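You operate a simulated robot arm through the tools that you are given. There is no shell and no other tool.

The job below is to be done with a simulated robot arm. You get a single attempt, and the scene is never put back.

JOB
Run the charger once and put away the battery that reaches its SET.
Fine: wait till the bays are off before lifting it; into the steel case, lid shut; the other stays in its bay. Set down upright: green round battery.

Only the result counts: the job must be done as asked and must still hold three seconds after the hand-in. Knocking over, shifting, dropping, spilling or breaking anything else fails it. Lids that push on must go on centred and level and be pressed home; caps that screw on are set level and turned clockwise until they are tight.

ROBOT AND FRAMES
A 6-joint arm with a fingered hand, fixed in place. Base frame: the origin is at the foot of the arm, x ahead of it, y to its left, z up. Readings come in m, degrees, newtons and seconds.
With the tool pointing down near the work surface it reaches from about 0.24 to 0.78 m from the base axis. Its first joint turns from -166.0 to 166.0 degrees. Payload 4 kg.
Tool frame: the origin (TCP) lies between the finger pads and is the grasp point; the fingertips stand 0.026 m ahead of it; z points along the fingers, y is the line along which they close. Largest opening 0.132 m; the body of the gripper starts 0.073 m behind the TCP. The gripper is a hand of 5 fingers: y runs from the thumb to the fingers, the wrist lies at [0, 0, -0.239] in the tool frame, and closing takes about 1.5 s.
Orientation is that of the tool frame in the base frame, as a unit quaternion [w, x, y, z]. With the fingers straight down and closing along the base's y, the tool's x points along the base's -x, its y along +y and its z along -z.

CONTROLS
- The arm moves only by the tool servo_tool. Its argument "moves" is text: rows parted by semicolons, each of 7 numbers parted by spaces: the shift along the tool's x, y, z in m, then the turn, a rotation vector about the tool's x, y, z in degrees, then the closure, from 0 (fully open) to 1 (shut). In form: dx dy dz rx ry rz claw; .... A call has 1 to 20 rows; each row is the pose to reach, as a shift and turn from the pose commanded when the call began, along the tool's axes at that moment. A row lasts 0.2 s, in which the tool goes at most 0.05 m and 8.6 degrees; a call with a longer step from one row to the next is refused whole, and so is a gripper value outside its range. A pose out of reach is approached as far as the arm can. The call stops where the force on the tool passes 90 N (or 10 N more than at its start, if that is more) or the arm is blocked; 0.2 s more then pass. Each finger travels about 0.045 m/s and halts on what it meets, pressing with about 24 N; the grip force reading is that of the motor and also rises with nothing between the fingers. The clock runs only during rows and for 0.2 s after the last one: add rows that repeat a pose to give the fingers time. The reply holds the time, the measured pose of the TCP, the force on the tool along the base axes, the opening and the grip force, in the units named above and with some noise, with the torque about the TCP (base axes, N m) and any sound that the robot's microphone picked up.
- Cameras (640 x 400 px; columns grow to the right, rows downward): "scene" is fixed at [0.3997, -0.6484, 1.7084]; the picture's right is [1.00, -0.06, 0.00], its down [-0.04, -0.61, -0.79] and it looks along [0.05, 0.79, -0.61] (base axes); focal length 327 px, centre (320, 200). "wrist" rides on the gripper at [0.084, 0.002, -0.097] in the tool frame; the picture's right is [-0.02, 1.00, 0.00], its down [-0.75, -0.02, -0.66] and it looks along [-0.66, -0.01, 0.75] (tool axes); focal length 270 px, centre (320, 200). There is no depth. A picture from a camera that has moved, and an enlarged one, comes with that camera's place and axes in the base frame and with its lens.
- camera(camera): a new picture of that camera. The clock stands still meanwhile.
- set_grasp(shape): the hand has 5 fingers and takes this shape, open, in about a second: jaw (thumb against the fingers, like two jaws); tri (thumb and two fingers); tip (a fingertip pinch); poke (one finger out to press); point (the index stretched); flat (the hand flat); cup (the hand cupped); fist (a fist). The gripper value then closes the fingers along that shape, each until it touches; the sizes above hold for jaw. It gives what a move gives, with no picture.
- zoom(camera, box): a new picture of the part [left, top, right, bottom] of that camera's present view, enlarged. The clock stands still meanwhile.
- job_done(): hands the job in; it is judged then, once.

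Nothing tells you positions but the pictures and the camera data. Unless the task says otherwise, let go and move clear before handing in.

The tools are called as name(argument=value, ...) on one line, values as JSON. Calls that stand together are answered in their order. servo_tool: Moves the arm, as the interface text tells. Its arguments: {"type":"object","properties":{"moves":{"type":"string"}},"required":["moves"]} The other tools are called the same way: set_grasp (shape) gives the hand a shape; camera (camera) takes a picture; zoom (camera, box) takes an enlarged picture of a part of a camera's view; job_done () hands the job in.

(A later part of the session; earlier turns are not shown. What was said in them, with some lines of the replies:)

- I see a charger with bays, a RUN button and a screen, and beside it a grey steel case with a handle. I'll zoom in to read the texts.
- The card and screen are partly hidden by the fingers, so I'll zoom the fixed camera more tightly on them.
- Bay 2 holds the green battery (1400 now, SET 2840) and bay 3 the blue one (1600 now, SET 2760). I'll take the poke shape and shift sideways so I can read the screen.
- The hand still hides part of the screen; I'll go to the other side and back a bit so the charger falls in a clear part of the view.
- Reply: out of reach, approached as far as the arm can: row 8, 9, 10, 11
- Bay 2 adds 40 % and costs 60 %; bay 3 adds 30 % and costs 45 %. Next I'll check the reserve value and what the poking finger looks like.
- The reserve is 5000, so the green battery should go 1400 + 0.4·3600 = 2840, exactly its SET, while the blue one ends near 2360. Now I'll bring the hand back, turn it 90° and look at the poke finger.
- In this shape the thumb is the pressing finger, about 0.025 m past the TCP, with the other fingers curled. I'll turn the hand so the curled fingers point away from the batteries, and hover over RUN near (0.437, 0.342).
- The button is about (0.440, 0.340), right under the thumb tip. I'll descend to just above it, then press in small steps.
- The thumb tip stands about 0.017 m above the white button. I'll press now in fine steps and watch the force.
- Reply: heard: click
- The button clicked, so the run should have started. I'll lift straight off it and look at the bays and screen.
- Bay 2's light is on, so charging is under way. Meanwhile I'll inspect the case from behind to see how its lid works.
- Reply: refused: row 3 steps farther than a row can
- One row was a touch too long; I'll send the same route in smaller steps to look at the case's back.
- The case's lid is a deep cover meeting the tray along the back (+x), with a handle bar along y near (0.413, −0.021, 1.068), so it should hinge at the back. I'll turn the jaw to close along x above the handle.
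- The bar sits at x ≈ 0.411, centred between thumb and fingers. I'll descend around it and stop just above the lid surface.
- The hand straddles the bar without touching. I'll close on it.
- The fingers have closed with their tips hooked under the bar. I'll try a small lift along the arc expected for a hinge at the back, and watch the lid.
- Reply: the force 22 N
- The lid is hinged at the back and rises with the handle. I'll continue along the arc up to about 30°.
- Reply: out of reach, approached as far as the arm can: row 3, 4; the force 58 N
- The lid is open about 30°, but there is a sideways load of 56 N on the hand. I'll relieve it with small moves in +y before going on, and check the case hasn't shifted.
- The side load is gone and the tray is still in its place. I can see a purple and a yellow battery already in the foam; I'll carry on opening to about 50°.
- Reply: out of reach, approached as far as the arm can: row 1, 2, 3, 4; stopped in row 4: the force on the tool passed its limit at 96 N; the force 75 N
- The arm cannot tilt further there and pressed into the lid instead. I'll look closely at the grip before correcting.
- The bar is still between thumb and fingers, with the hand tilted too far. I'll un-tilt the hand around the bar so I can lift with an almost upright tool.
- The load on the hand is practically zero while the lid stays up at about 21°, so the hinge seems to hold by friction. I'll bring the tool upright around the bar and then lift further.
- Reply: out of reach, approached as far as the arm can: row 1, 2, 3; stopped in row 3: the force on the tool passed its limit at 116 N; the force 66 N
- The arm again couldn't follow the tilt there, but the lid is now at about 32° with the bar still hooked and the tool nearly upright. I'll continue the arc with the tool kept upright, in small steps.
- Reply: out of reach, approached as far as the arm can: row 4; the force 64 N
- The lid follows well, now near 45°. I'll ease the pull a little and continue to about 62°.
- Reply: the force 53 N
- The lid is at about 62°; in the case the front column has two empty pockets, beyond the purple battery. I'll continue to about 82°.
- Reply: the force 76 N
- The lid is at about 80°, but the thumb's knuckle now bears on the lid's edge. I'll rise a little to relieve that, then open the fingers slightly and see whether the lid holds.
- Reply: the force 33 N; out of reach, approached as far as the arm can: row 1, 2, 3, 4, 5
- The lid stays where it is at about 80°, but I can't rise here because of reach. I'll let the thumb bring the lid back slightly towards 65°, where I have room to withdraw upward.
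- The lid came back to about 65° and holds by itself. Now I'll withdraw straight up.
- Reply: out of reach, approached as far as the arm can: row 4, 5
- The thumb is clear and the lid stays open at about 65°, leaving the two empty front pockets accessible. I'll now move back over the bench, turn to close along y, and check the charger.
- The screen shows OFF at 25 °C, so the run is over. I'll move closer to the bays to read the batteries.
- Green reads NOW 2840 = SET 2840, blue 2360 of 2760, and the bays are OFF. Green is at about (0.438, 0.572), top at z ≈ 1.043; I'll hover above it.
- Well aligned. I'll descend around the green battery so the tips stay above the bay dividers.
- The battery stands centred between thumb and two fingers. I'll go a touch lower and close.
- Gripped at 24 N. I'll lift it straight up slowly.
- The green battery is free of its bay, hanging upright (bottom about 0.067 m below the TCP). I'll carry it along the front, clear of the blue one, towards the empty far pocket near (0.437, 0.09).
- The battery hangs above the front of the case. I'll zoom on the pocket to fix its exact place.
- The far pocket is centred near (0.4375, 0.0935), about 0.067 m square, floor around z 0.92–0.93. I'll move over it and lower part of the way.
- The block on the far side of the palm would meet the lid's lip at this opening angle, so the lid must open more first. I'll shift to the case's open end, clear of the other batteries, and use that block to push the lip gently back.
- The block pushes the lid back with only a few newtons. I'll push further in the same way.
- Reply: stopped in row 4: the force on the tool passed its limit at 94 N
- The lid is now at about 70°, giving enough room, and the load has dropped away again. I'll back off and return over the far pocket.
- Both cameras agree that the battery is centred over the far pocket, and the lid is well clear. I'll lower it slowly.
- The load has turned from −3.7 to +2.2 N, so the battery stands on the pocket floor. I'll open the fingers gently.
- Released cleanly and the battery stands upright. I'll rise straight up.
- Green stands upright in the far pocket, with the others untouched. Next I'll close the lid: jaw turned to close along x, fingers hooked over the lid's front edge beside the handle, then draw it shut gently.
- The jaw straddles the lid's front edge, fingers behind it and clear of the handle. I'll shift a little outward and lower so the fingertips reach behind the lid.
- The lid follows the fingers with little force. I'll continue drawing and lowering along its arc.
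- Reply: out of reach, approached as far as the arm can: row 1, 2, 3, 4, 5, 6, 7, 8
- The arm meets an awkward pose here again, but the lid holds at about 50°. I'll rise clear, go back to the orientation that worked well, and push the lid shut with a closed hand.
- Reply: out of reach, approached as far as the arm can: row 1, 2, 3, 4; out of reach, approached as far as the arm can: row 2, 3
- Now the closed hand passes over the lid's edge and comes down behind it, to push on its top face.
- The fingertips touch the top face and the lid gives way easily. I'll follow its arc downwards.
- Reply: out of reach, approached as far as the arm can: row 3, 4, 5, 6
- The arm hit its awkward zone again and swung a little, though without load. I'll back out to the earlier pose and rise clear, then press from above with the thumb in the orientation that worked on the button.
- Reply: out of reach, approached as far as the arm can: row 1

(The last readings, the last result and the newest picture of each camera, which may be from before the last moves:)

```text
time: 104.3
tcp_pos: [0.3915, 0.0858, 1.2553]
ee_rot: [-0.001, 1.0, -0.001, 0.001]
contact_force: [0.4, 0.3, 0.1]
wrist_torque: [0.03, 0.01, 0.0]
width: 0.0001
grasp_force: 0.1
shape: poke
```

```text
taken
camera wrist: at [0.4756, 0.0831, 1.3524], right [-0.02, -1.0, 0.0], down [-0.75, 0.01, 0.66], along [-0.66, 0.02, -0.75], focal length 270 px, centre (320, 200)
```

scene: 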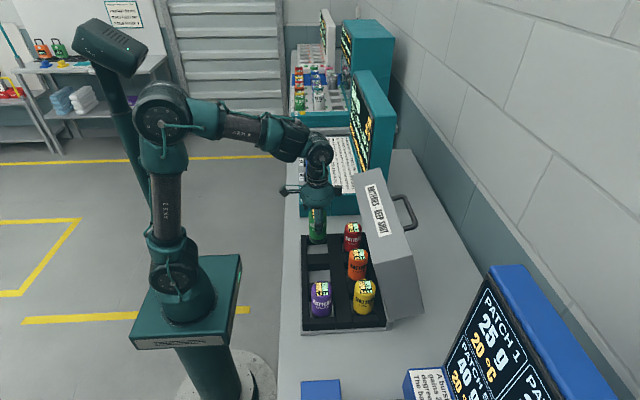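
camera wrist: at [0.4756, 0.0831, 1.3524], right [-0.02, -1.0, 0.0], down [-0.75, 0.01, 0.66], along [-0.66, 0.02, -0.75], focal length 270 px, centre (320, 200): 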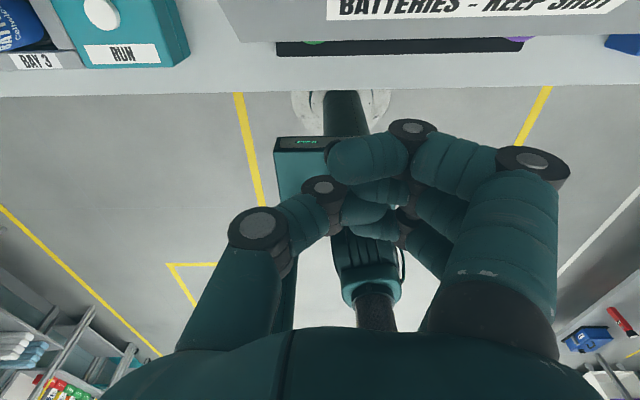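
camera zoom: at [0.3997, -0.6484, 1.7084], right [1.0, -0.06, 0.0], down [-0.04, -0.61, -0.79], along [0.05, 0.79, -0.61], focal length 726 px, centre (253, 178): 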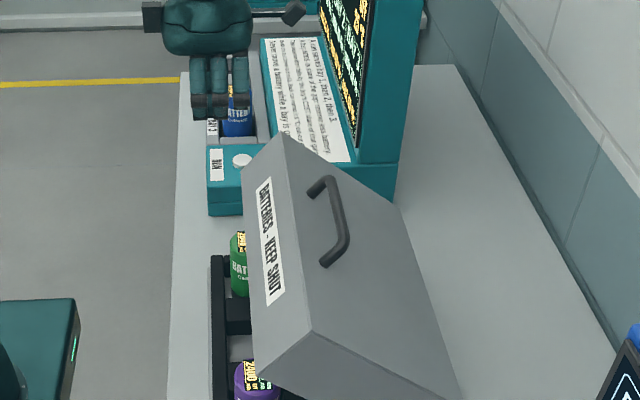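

The thumb looks trapped behind the curled fingers because the hand was closed when I changed shape. I'll open to jaw first and then take poke again.

set_grasp(shape="jaw")

servo_tool(moves="0 0 0 0 0 0 0; 0 0 0 0 0 0 0; 0 0 0 0 0 0 0; 0 0 0 0 0 0 0")

set_grasp(shape="poke")

camera(camera="wrist")

```text
time: 105.2
tcp_pos: [0.3915, 0.0838, 1.2547]
ee_rot: [-0.002, 1.0, 0.0, 0.002]
contact_force: [-0.5, 0.1, 0.3]
wrist_torque: [0.0, -0.02, -0.01]
width: 0.1316
grasp_force: 0.0
shape: jaw
```

```text
time: 106.2
tcp_pos: [0.3914, 0.0851, 1.2556]
ee_rot: [-0.001, 1.0, 0.0, 0.002]
contact_force: [0.4, 1.0, 0.7]
wrist_torque: [0.02, -0.01, 0.0]
width: 0.1318
grasp_force: 0.0
shape: jaw
```

```text
time: 107.1
tcp_pos: [0.3928, 0.0868, 1.2568]
ee_rot: [-0.002, 1.0, 0.0, 0.002]
contact_force: [-0.2, -0.2, -1.2]
wrist_torque: [-0.02, 0.01, 0.04]
width: 0.0
grasp_force: 0.0
shape: poke
```

```text
taken
camera wrist: at [0.4755, 0.0832, 1.3524], right [-0.02, -1.0, 0.0], down [-0.75, 0.01, 0.66], along [-0.66, 0.02, -0.75], focal length 270 px, centre (320, 200)
```

wrist: 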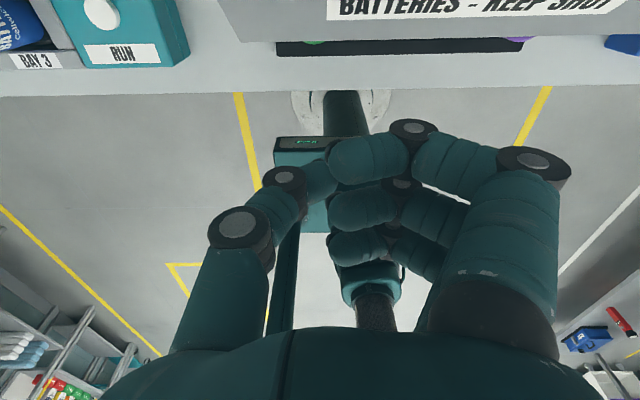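

Thumb is properly out now. I'll move over the lid's front edge beyond the handle's end, staying below the awkward zone.

servo_tool(moves="0.012 -0.01 0.008 0 0 0 0; 0.024 -0.02 0.016 0 0 0 0; 0.036 -0.03 0.024 0 0 0 0; 0.048 -0.04 0.0305 0 0 0 0; 0.06 -0.04 0.038 0 0 0 0; 0.07 -0.04 0.044 0 0 0 0; 0.078 -0.04 0.0485 0 0 0 0; 0.078 -0.04 0.0485 0 0 0 0")

zoom(camera="scene", box=[290, 120, 410, 240])

camera(camera="wrist")

```text
time: 108.9
tcp_pos: [0.4696, 0.1258, 1.2078]
ee_rot: [-0.001, 1.0, 0.0, -0.002]
contact_force: [-0.1, 0.2, -0.6]
wrist_torque: [0.0, 0.01, 0.0]
width: 0.0001
grasp_force: 0.1
shape: poke
out of reach, approached as far as the arm can: row 2
```

```text
3.33 times, centred on (350, 180) of scene
camera zoom: at [0.3997, -0.6484, 1.7084], right [1.0, -0.06, 0.0], down [-0.04, -0.61, -0.79], along [0.05, 0.79, -0.61], focal length 1089 px, centre (220, 267)
```

zoom: 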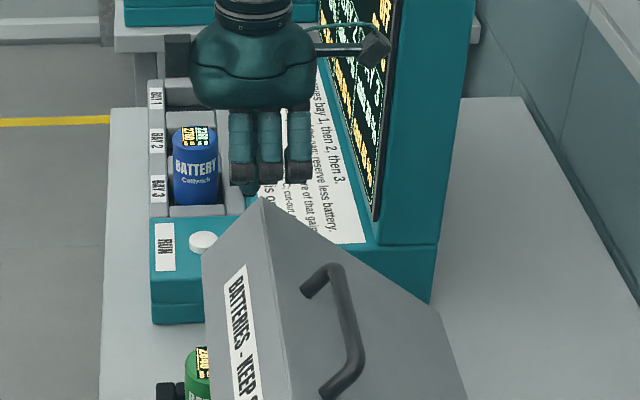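

```text
taken
camera wrist: at [0.5546, 0.1239, 1.305], right [-0.02, -1.0, 0.0], down [-0.75, 0.01, 0.66], along [-0.66, 0.01, -0.75], focal length 270 px, centre (320, 200)
```

wrist: 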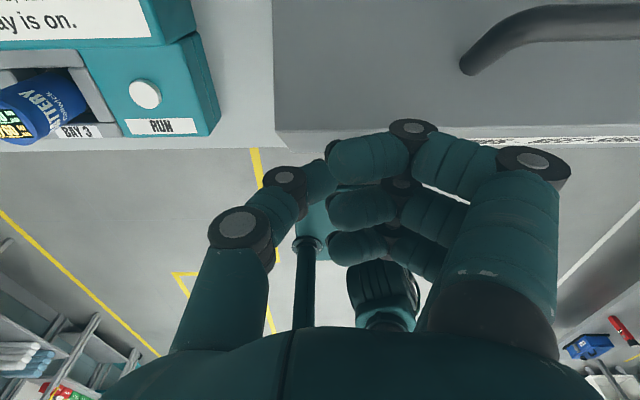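

The arm is in the right place and below the awkward zone now, with the thumb just in front of the lid's edge. I'll step over the edge and begin pressing down along the arc.

servo_tool(moves="0.012 0 0.004 0 0 0 0; 0.026 0 0.01 0 0 0 0; 0.028 0 0.017 0 0 0 0; 0.027 0 0.024 0 0 0 0; 0.02 0 0.03 0 0 0 0; 0.01 0 0.037 0 0 0 0; 0.0 0 0.044 0 0 0 0; 0 0 0.044 0 0 0 0")

zoom(camera="scene", box=[290, 120, 410, 240])

camera(camera="wrist")

```text
time: 110.7
tcp_pos: [0.4953, 0.114, 1.1967]
ee_rot: [0.018, 1.0, 0.0, -0.004]
contact_force: [-0.3, 0.1, -0.3]
wrist_torque: [0.04, 0.03, -0.01]
width: 0.0002
grasp_force: 0.1
shape: poke
out of reach, approached as far as the arm can: row 3, 4, 5, 6, 7
```

```text
3.33 times, centred on (350, 180) of scene
camera zoom: at [0.3997, -0.6484, 1.7084], right [1.0, -0.06, 0.0], down [-0.04, -0.61, -0.79], along [0.05, 0.79, -0.61], focal length 1089 px, centre (220, 267)
```

zoom: 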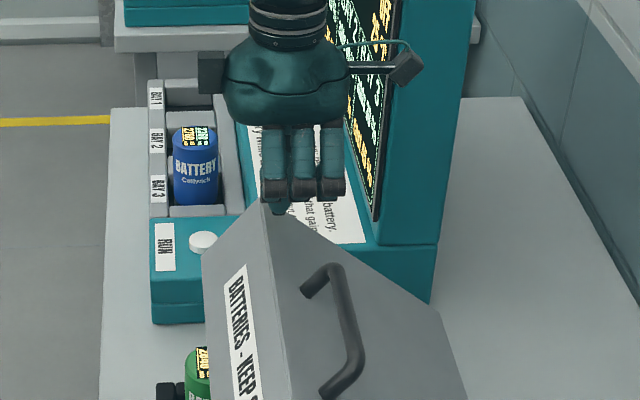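

```text
taken
camera wrist: at [0.5801, 0.1159, 1.2926], right [-0.02, -1.0, 0.04], down [-0.75, 0.04, 0.66], along [-0.66, -0.01, -0.75], focal length 270 px, centre (320, 200)
```

wrist: 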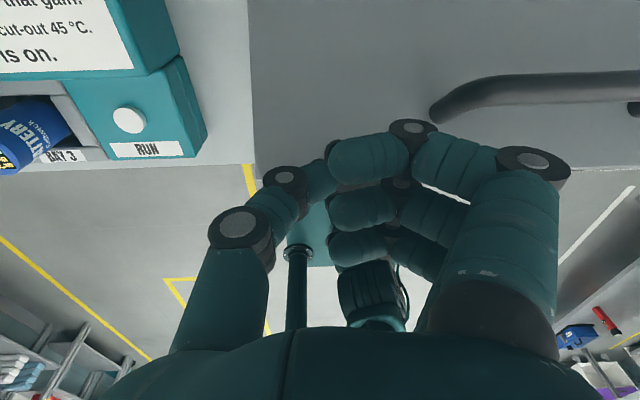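

It sticks at that same zone when the tool is exactly upright, so I'll back off and lean the tool about 15° outward, which should move that zone out of the way.

servo_tool(moves="0.01 0 -0.03 0 0 0 0; 0.01 0 -0.06 0 0 0 0; -0.01 0 -0.08 0 0 0 0; -0.03 0 -0.09 0 0 0 0; -0.06 0 -0.09 0 0 0 0; -0.06 0 -0.09 0 0 0 0; -0.06 0 -0.09 0 5 0 0; -0.06 0 -0.09 0 10 0 0; -0.06 0 -0.09 0 15 0 0; -0.06 0 -0.09 0 15 0 0; -0.06 0 -0.09 0 15 0 0")

zoom(camera="scene", box=[270, 110, 410, 250])

```text
time: 113.1
tcp_pos: [0.4099, 0.1264, 1.2522]
ee_rot: [-0.001, 0.991, 0.001, 0.133]
contact_force: [-0.2, 0.1, -0.7]
wrist_torque: [-0.01, -0.01, 0.02]
width: 0.0
grasp_force: 0.0
shape: poke
out of reach, approached as far as the arm can: row 1
```

```text
2.86 times, centred on (340, 180) of scene
camera zoom: at [0.3997, -0.6484, 1.7084], right [1.0, -0.06, 0.0], down [-0.04, -0.61, -0.79], along [0.05, 0.79, -0.61], focal length 933 px, centre (263, 257)
```

zoom: 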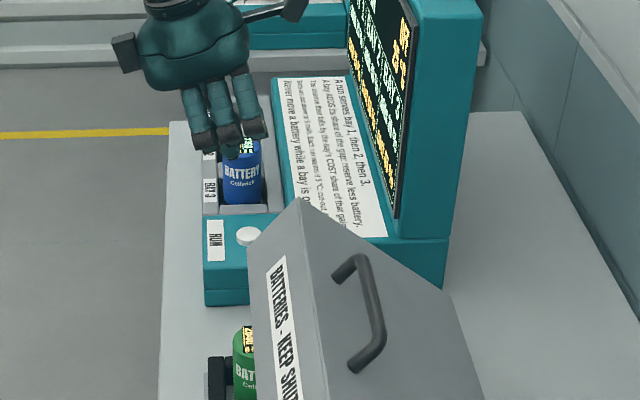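

The tilted pose works without complaint. I'll now go over the edge and touch the top face.

servo_tool(moves="0.015 0 0.01 0 0 0 0; 0.03 0 0.02 0 0 0 0; 0.0439 0 0.0294 0 0 0 0; 0.055 0 0.042 0 0 0 0; 0.0693 0 0.0621 0 0 0 0; 0.066 0 0.075 0 0 0 0; 0.058 0 0.0885 0 0 0 0; 0.058 0 0.0885 0 0 0 0")

zoom(camera="scene", box=[290, 120, 410, 240])

camera(camera="wrist")

```text
time: 114.9
tcp_pos: [0.4895, 0.1259, 1.1818]
ee_rot: [-0.002, 0.991, 0.001, 0.132]
contact_force: [1.1, 0.4, 1.6]
wrist_torque: [-0.03, -0.04, 0.0]
width: 0.0001
grasp_force: 0.1
shape: poke
```

```text
3.33 times, centred on (350, 180) of scene
camera zoom: at [0.3997, -0.6484, 1.7084], right [1.0, -0.06, 0.0], down [-0.04, -0.61, -0.79], along [0.05, 0.79, -0.61], focal length 1089 px, centre (220, 267)
```

zoom: 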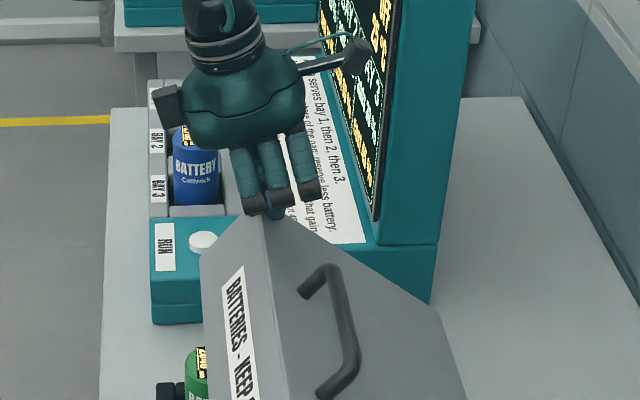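

```text
taken
camera wrist: at [0.5446, 0.1238, 1.2975], right [-0.02, -1.0, -0.01], down [-0.9, 0.01, 0.44], along [-0.44, 0.02, -0.9], focal length 270 px, centre (320, 200)
```

wrist: 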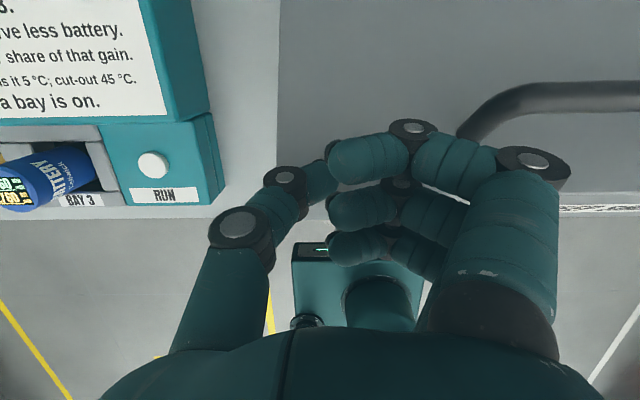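

Light contact, no complaint from the arm. I'll press along the arc towards about 20°.

servo_tool(moves="-0.011 0 0.004 0 0 0 0; -0.022 0 0.0075 0 0 0 0; -0.0337 0 0.0115 0 0 0 0; -0.045 0 0.017 0 0 0 0; -0.057 0 0.0235 0 0 0 0; -0.0691 0 0.0315 0 0 0 0; -0.0691 0 0.0315 0 0 0 0")

zoom(camera="scene", box=[280, 140, 420, 320])

camera(camera="wrist")

```text
time: 116.5
tcp_pos: [0.4288, 0.1276, 1.1334]
ee_rot: [-0.002, 0.991, 0.0, 0.132]
contact_force: [0.5, -1.2, 0.6]
wrist_torque: [0.01, -0.01, 0.01]
width: 0.0
grasp_force: 0.1
shape: poke
```

```text
2.22 times, centred on (350, 230) of scene
camera zoom: at [0.3997, -0.6484, 1.7084], right [1.0, -0.06, 0.0], down [-0.04, -0.61, -0.79], along [0.05, 0.79, -0.61], focal length 726 px, centre (253, 133)
```

zoom: 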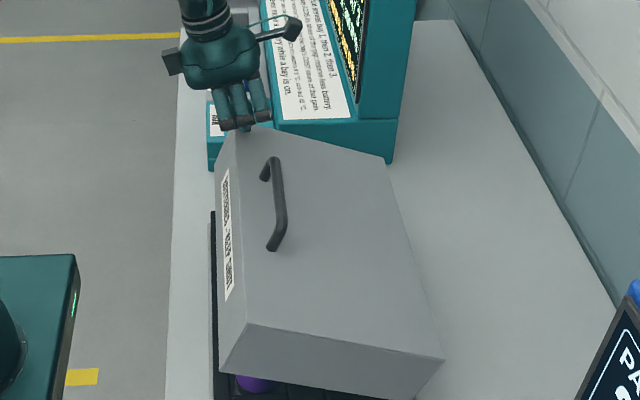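

```text
taken
camera wrist: at [0.4851, 0.1242, 1.2499], right [-0.02, -1.0, -0.01], down [-0.9, 0.01, 0.44], along [-0.44, 0.02, -0.9], focal length 270 px, centre (320, 200)
```

wrist: 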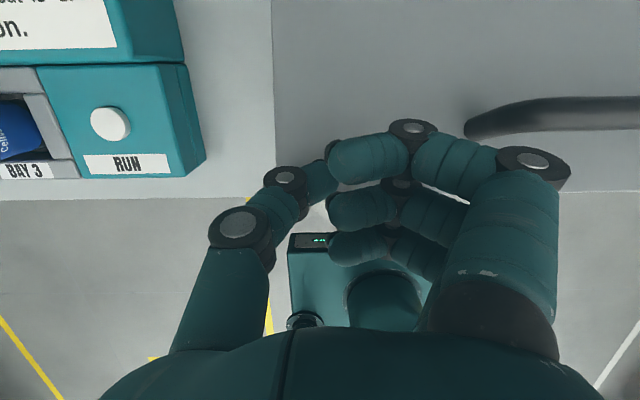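

The lid is at about 19°. I'll continue pressing it down to closed, in small steps.

servo_tool(moves="-0.008 0 0.009 0 0 0 0; -0.017 0 0.018 0 0 0 0; -0.025 0 0.0275 0 0 0 0; -0.032 0 0.037 0 0 0 0; -0.039 0 0.046 0 0 0 0; -0.042 0 0.052 0 0 0 0; -0.042 0 0.052 0 0 0 0")

zoom(camera="scene", box=[280, 170, 420, 350])

camera(camera="wrist")

```text
time: 118.1
tcp_pos: [0.4034, 0.1252, 1.0734]
ee_rot: [-0.002, 0.991, -0.001, 0.133]
contact_force: [-0.3, 0.2, 0.7]
wrist_torque: [-0.02, 0.0, -0.02]
width: 0.0001
grasp_force: 0.2
shape: poke
```

```text
2.22 times, centred on (350, 260) of scene
camera zoom: at [0.3997, -0.6484, 1.7084], right [1.0, -0.06, 0.0], down [-0.04, -0.61, -0.79], along [0.05, 0.79, -0.61], focal length 726 px, centre (253, 67)
```

zoom: 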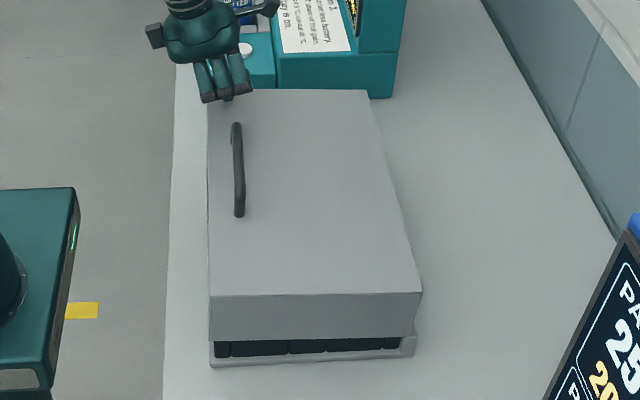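

```text
taken
camera wrist: at [0.4593, 0.1227, 1.1891], right [-0.02, -1.0, -0.01], down [-0.9, 0.01, 0.44], along [-0.44, 0.02, -0.9], focal length 270 px, centre (320, 200)
```

wrist: 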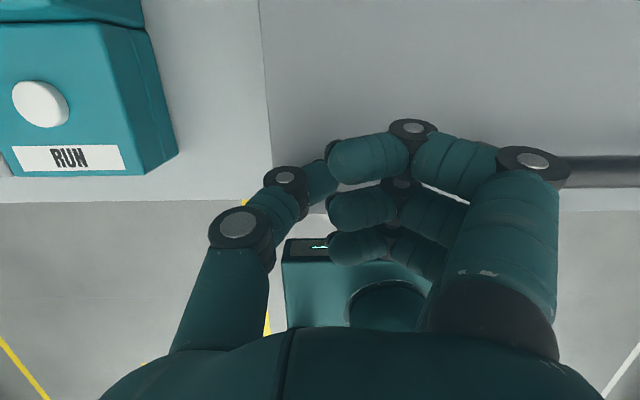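

Almost shut. I'll press straight down until a firm resistance shows.

servo_tool(moves="-0.001 0 0.003 0 0 0 0; -0.0015 0 0.006 0 0 0 0; -0.002 0 0.008 0 0 0 0; -0.0026 0 0.01 0 0 0 0; -0.0026 0 0.01 0 0 0 0")

zoom(camera="scene", box=[290, 270, 410, 350])

```text
time: 119.3
tcp_pos: [0.403, 0.1259, 1.0624]
ee_rot: [-0.002, 0.991, 0.0, 0.132]
contact_force: [0.3, -0.7, 0.0]
wrist_torque: [0.01, 0.03, -0.02]
width: 0.0
grasp_force: 0.0
shape: poke
```

```text
5.00 times, centred on (350, 310) of scene
camera zoom: at [0.3997, -0.6484, 1.7084], right [1.0, -0.06, 0.0], down [-0.04, -0.61, -0.79], along [0.05, 0.79, -0.61], focal length 1633 px, centre (170, -350)
```

zoom: 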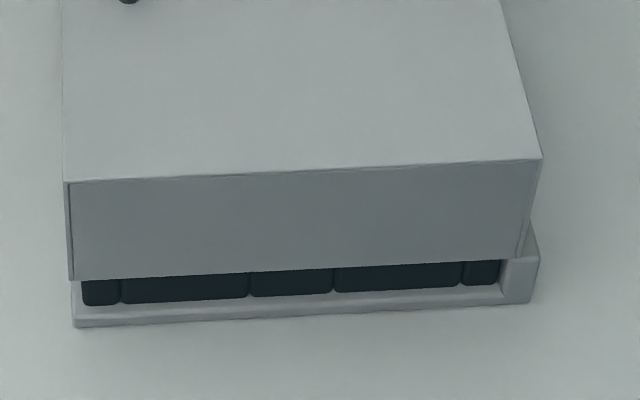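

The lid edge is back where it was at the start. I'll press a little more to be sure it's home.

servo_tool(moves="-0.0005 0 0.002 0 0 0 0; -0.001 0 0.004 0 0 0 0; -0.0015 0 0.006 0 0 0 0; -0.0015 0 0.006 0 0 0 0")

camera(camera="wrist")

zoom(camera="scene", box=[290, 170, 370, 250])

```text
time: 120.3
tcp_pos: [0.4054, 0.1282, 1.0579]
ee_rot: [-0.003, 0.991, 0.0, 0.135]
contact_force: [0.5, 13.9, 42.3]
wrist_torque: [0.12, -0.04, 0.04]
width: 0.0001
grasp_force: 0.0
shape: poke
```

```text
taken
camera wrist: at [0.4589, 0.1253, 1.1746], right [-0.02, -1.0, -0.01], down [-0.9, 0.01, 0.43], along [-0.43, 0.02, -0.9], focal length 270 px, centre (320, 200)
```

wrist: 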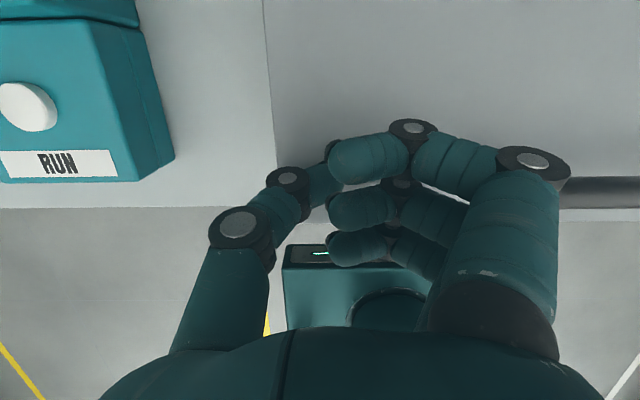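

```text
5.00 times, centred on (330, 210) of scene
camera zoom: at [0.3997, -0.6484, 1.7084], right [1.0, -0.06, 0.0], down [-0.04, -0.61, -0.79], along [0.05, 0.79, -0.61], focal length 1633 px, centre (270, 150)
```

zoom: 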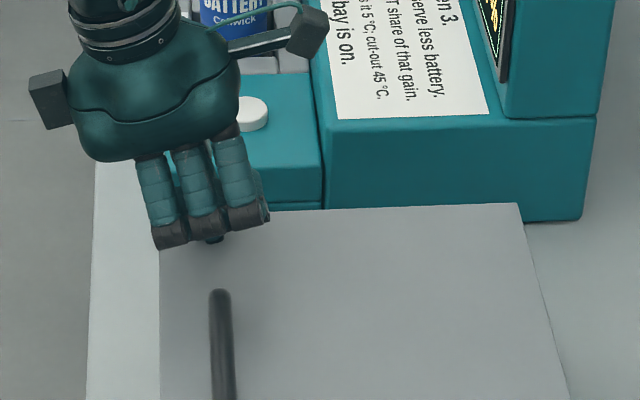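

A firm 42 N shows the lid is fully shut. I'll lift off and move clear, then check everything.

servo_tool(moves="0.003 0 -0.01 0 0 0 0; 0.01 0 -0.04 0 0 0 0; 0.018 0 -0.07 0 0 0 0; 0.026 0 -0.1 0 0 0 0; 0.02 0 -0.13 0 0 0 0; 0.01 0 -0.16 0 0 0 0; -0.01 0 -0.18 0 0 0 0; -0.02 0 -0.2 0 0 0 0; -0.02 0 -0.2 0 0 0 0")

camera(camera="scene")

zoom(camera="scene", box=[280, 200, 420, 350])

zoom(camera="scene", box=[290, 110, 390, 220])

camera(camera="wrist")

```text
time: 122.3
tcp_pos: [0.3325, 0.1252, 1.2446]
ee_rot: [-0.002, 0.991, 0.001, 0.132]
contact_force: [-0.2, 0.2, 0.3]
wrist_torque: [-0.01, -0.03, -0.02]
width: 0.0001
grasp_force: 0.1
shape: poke
```

```text
taken
```

scene: 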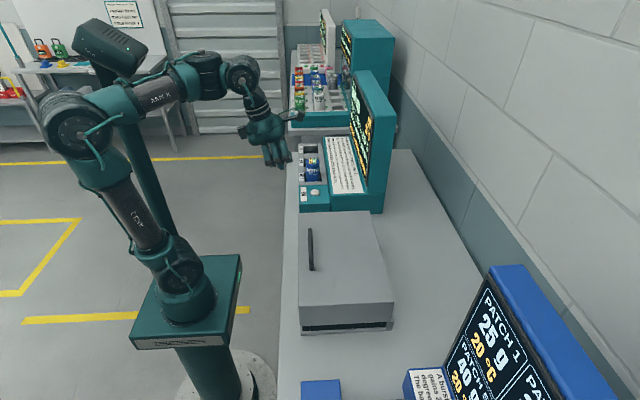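

```text
2.67 times, centred on (350, 275) of scene
camera zoom: at [0.3997, -0.6484, 1.7084], right [1.0, -0.06, 0.0], down [-0.04, -0.61, -0.79], along [0.05, 0.79, -0.61], focal length 871 px, centre (240, 0)
```

zoom: 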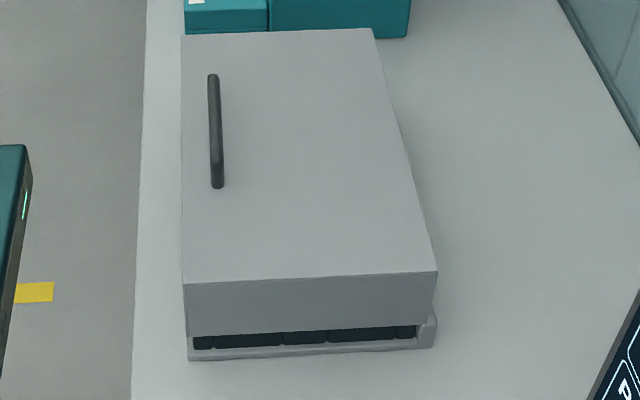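

```text
3.64 times, centred on (340, 165) of scene
camera zoom: at [0.3997, -0.6484, 1.7084], right [1.0, -0.06, 0.0], down [-0.04, -0.61, -0.79], along [0.05, 0.79, -0.61], focal length 1188 px, centre (247, 327)
```

zoom: 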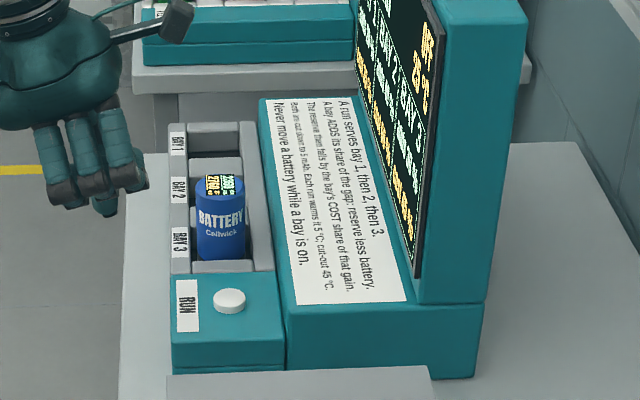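

```text
taken
camera wrist: at [0.3886, 0.1223, 1.3605], right [-0.02, -1.0, -0.01], down [-0.9, 0.01, 0.44], along [-0.44, 0.02, -0.9], focal length 270 px, centre (320, 200)
```

wrist: 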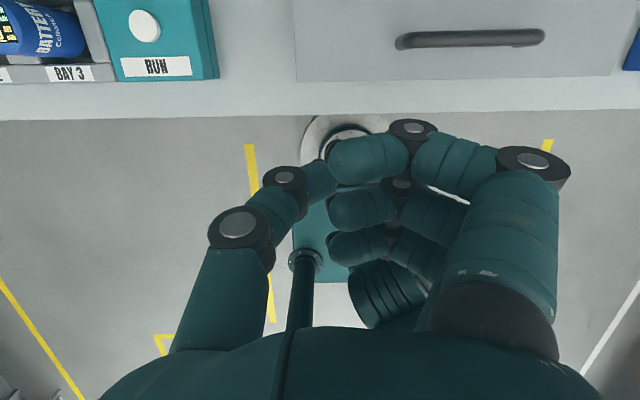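

The lid is shut with the case at its starting place, the blue battery is still in bay 3, the charger reads OFF, and the hand is clear. I'm handing in.

job_done()

```text
The job is handed in.
```

The job is handed in: the green battery is upright in the steel case with the lid shut, and I haven't seen the verdict.

- **Charger run:** I pressed RUN once. Green in bay 2 reached its SET exactly (2840 of 2840 mAh). Blue in bay 3 stopped at 2360 of 2760 mAh and stays in its bay.
- **Lifting:** I lifted green only after the screen showed OFF and the bay light was out.
- **Case:** Green went into the far front pocket. The four batteries already in the case still looked upright and in place when I set it down; I could not see inside once the lid came down. I pressed the lid down with about 42 N, and it matches its starting position in the pictures.

The lid took several tries to open and close because the arm could not reach some poses. The hand pressed hard on the lid three times, up to about 116 N. The pictures showed no shift of the case.
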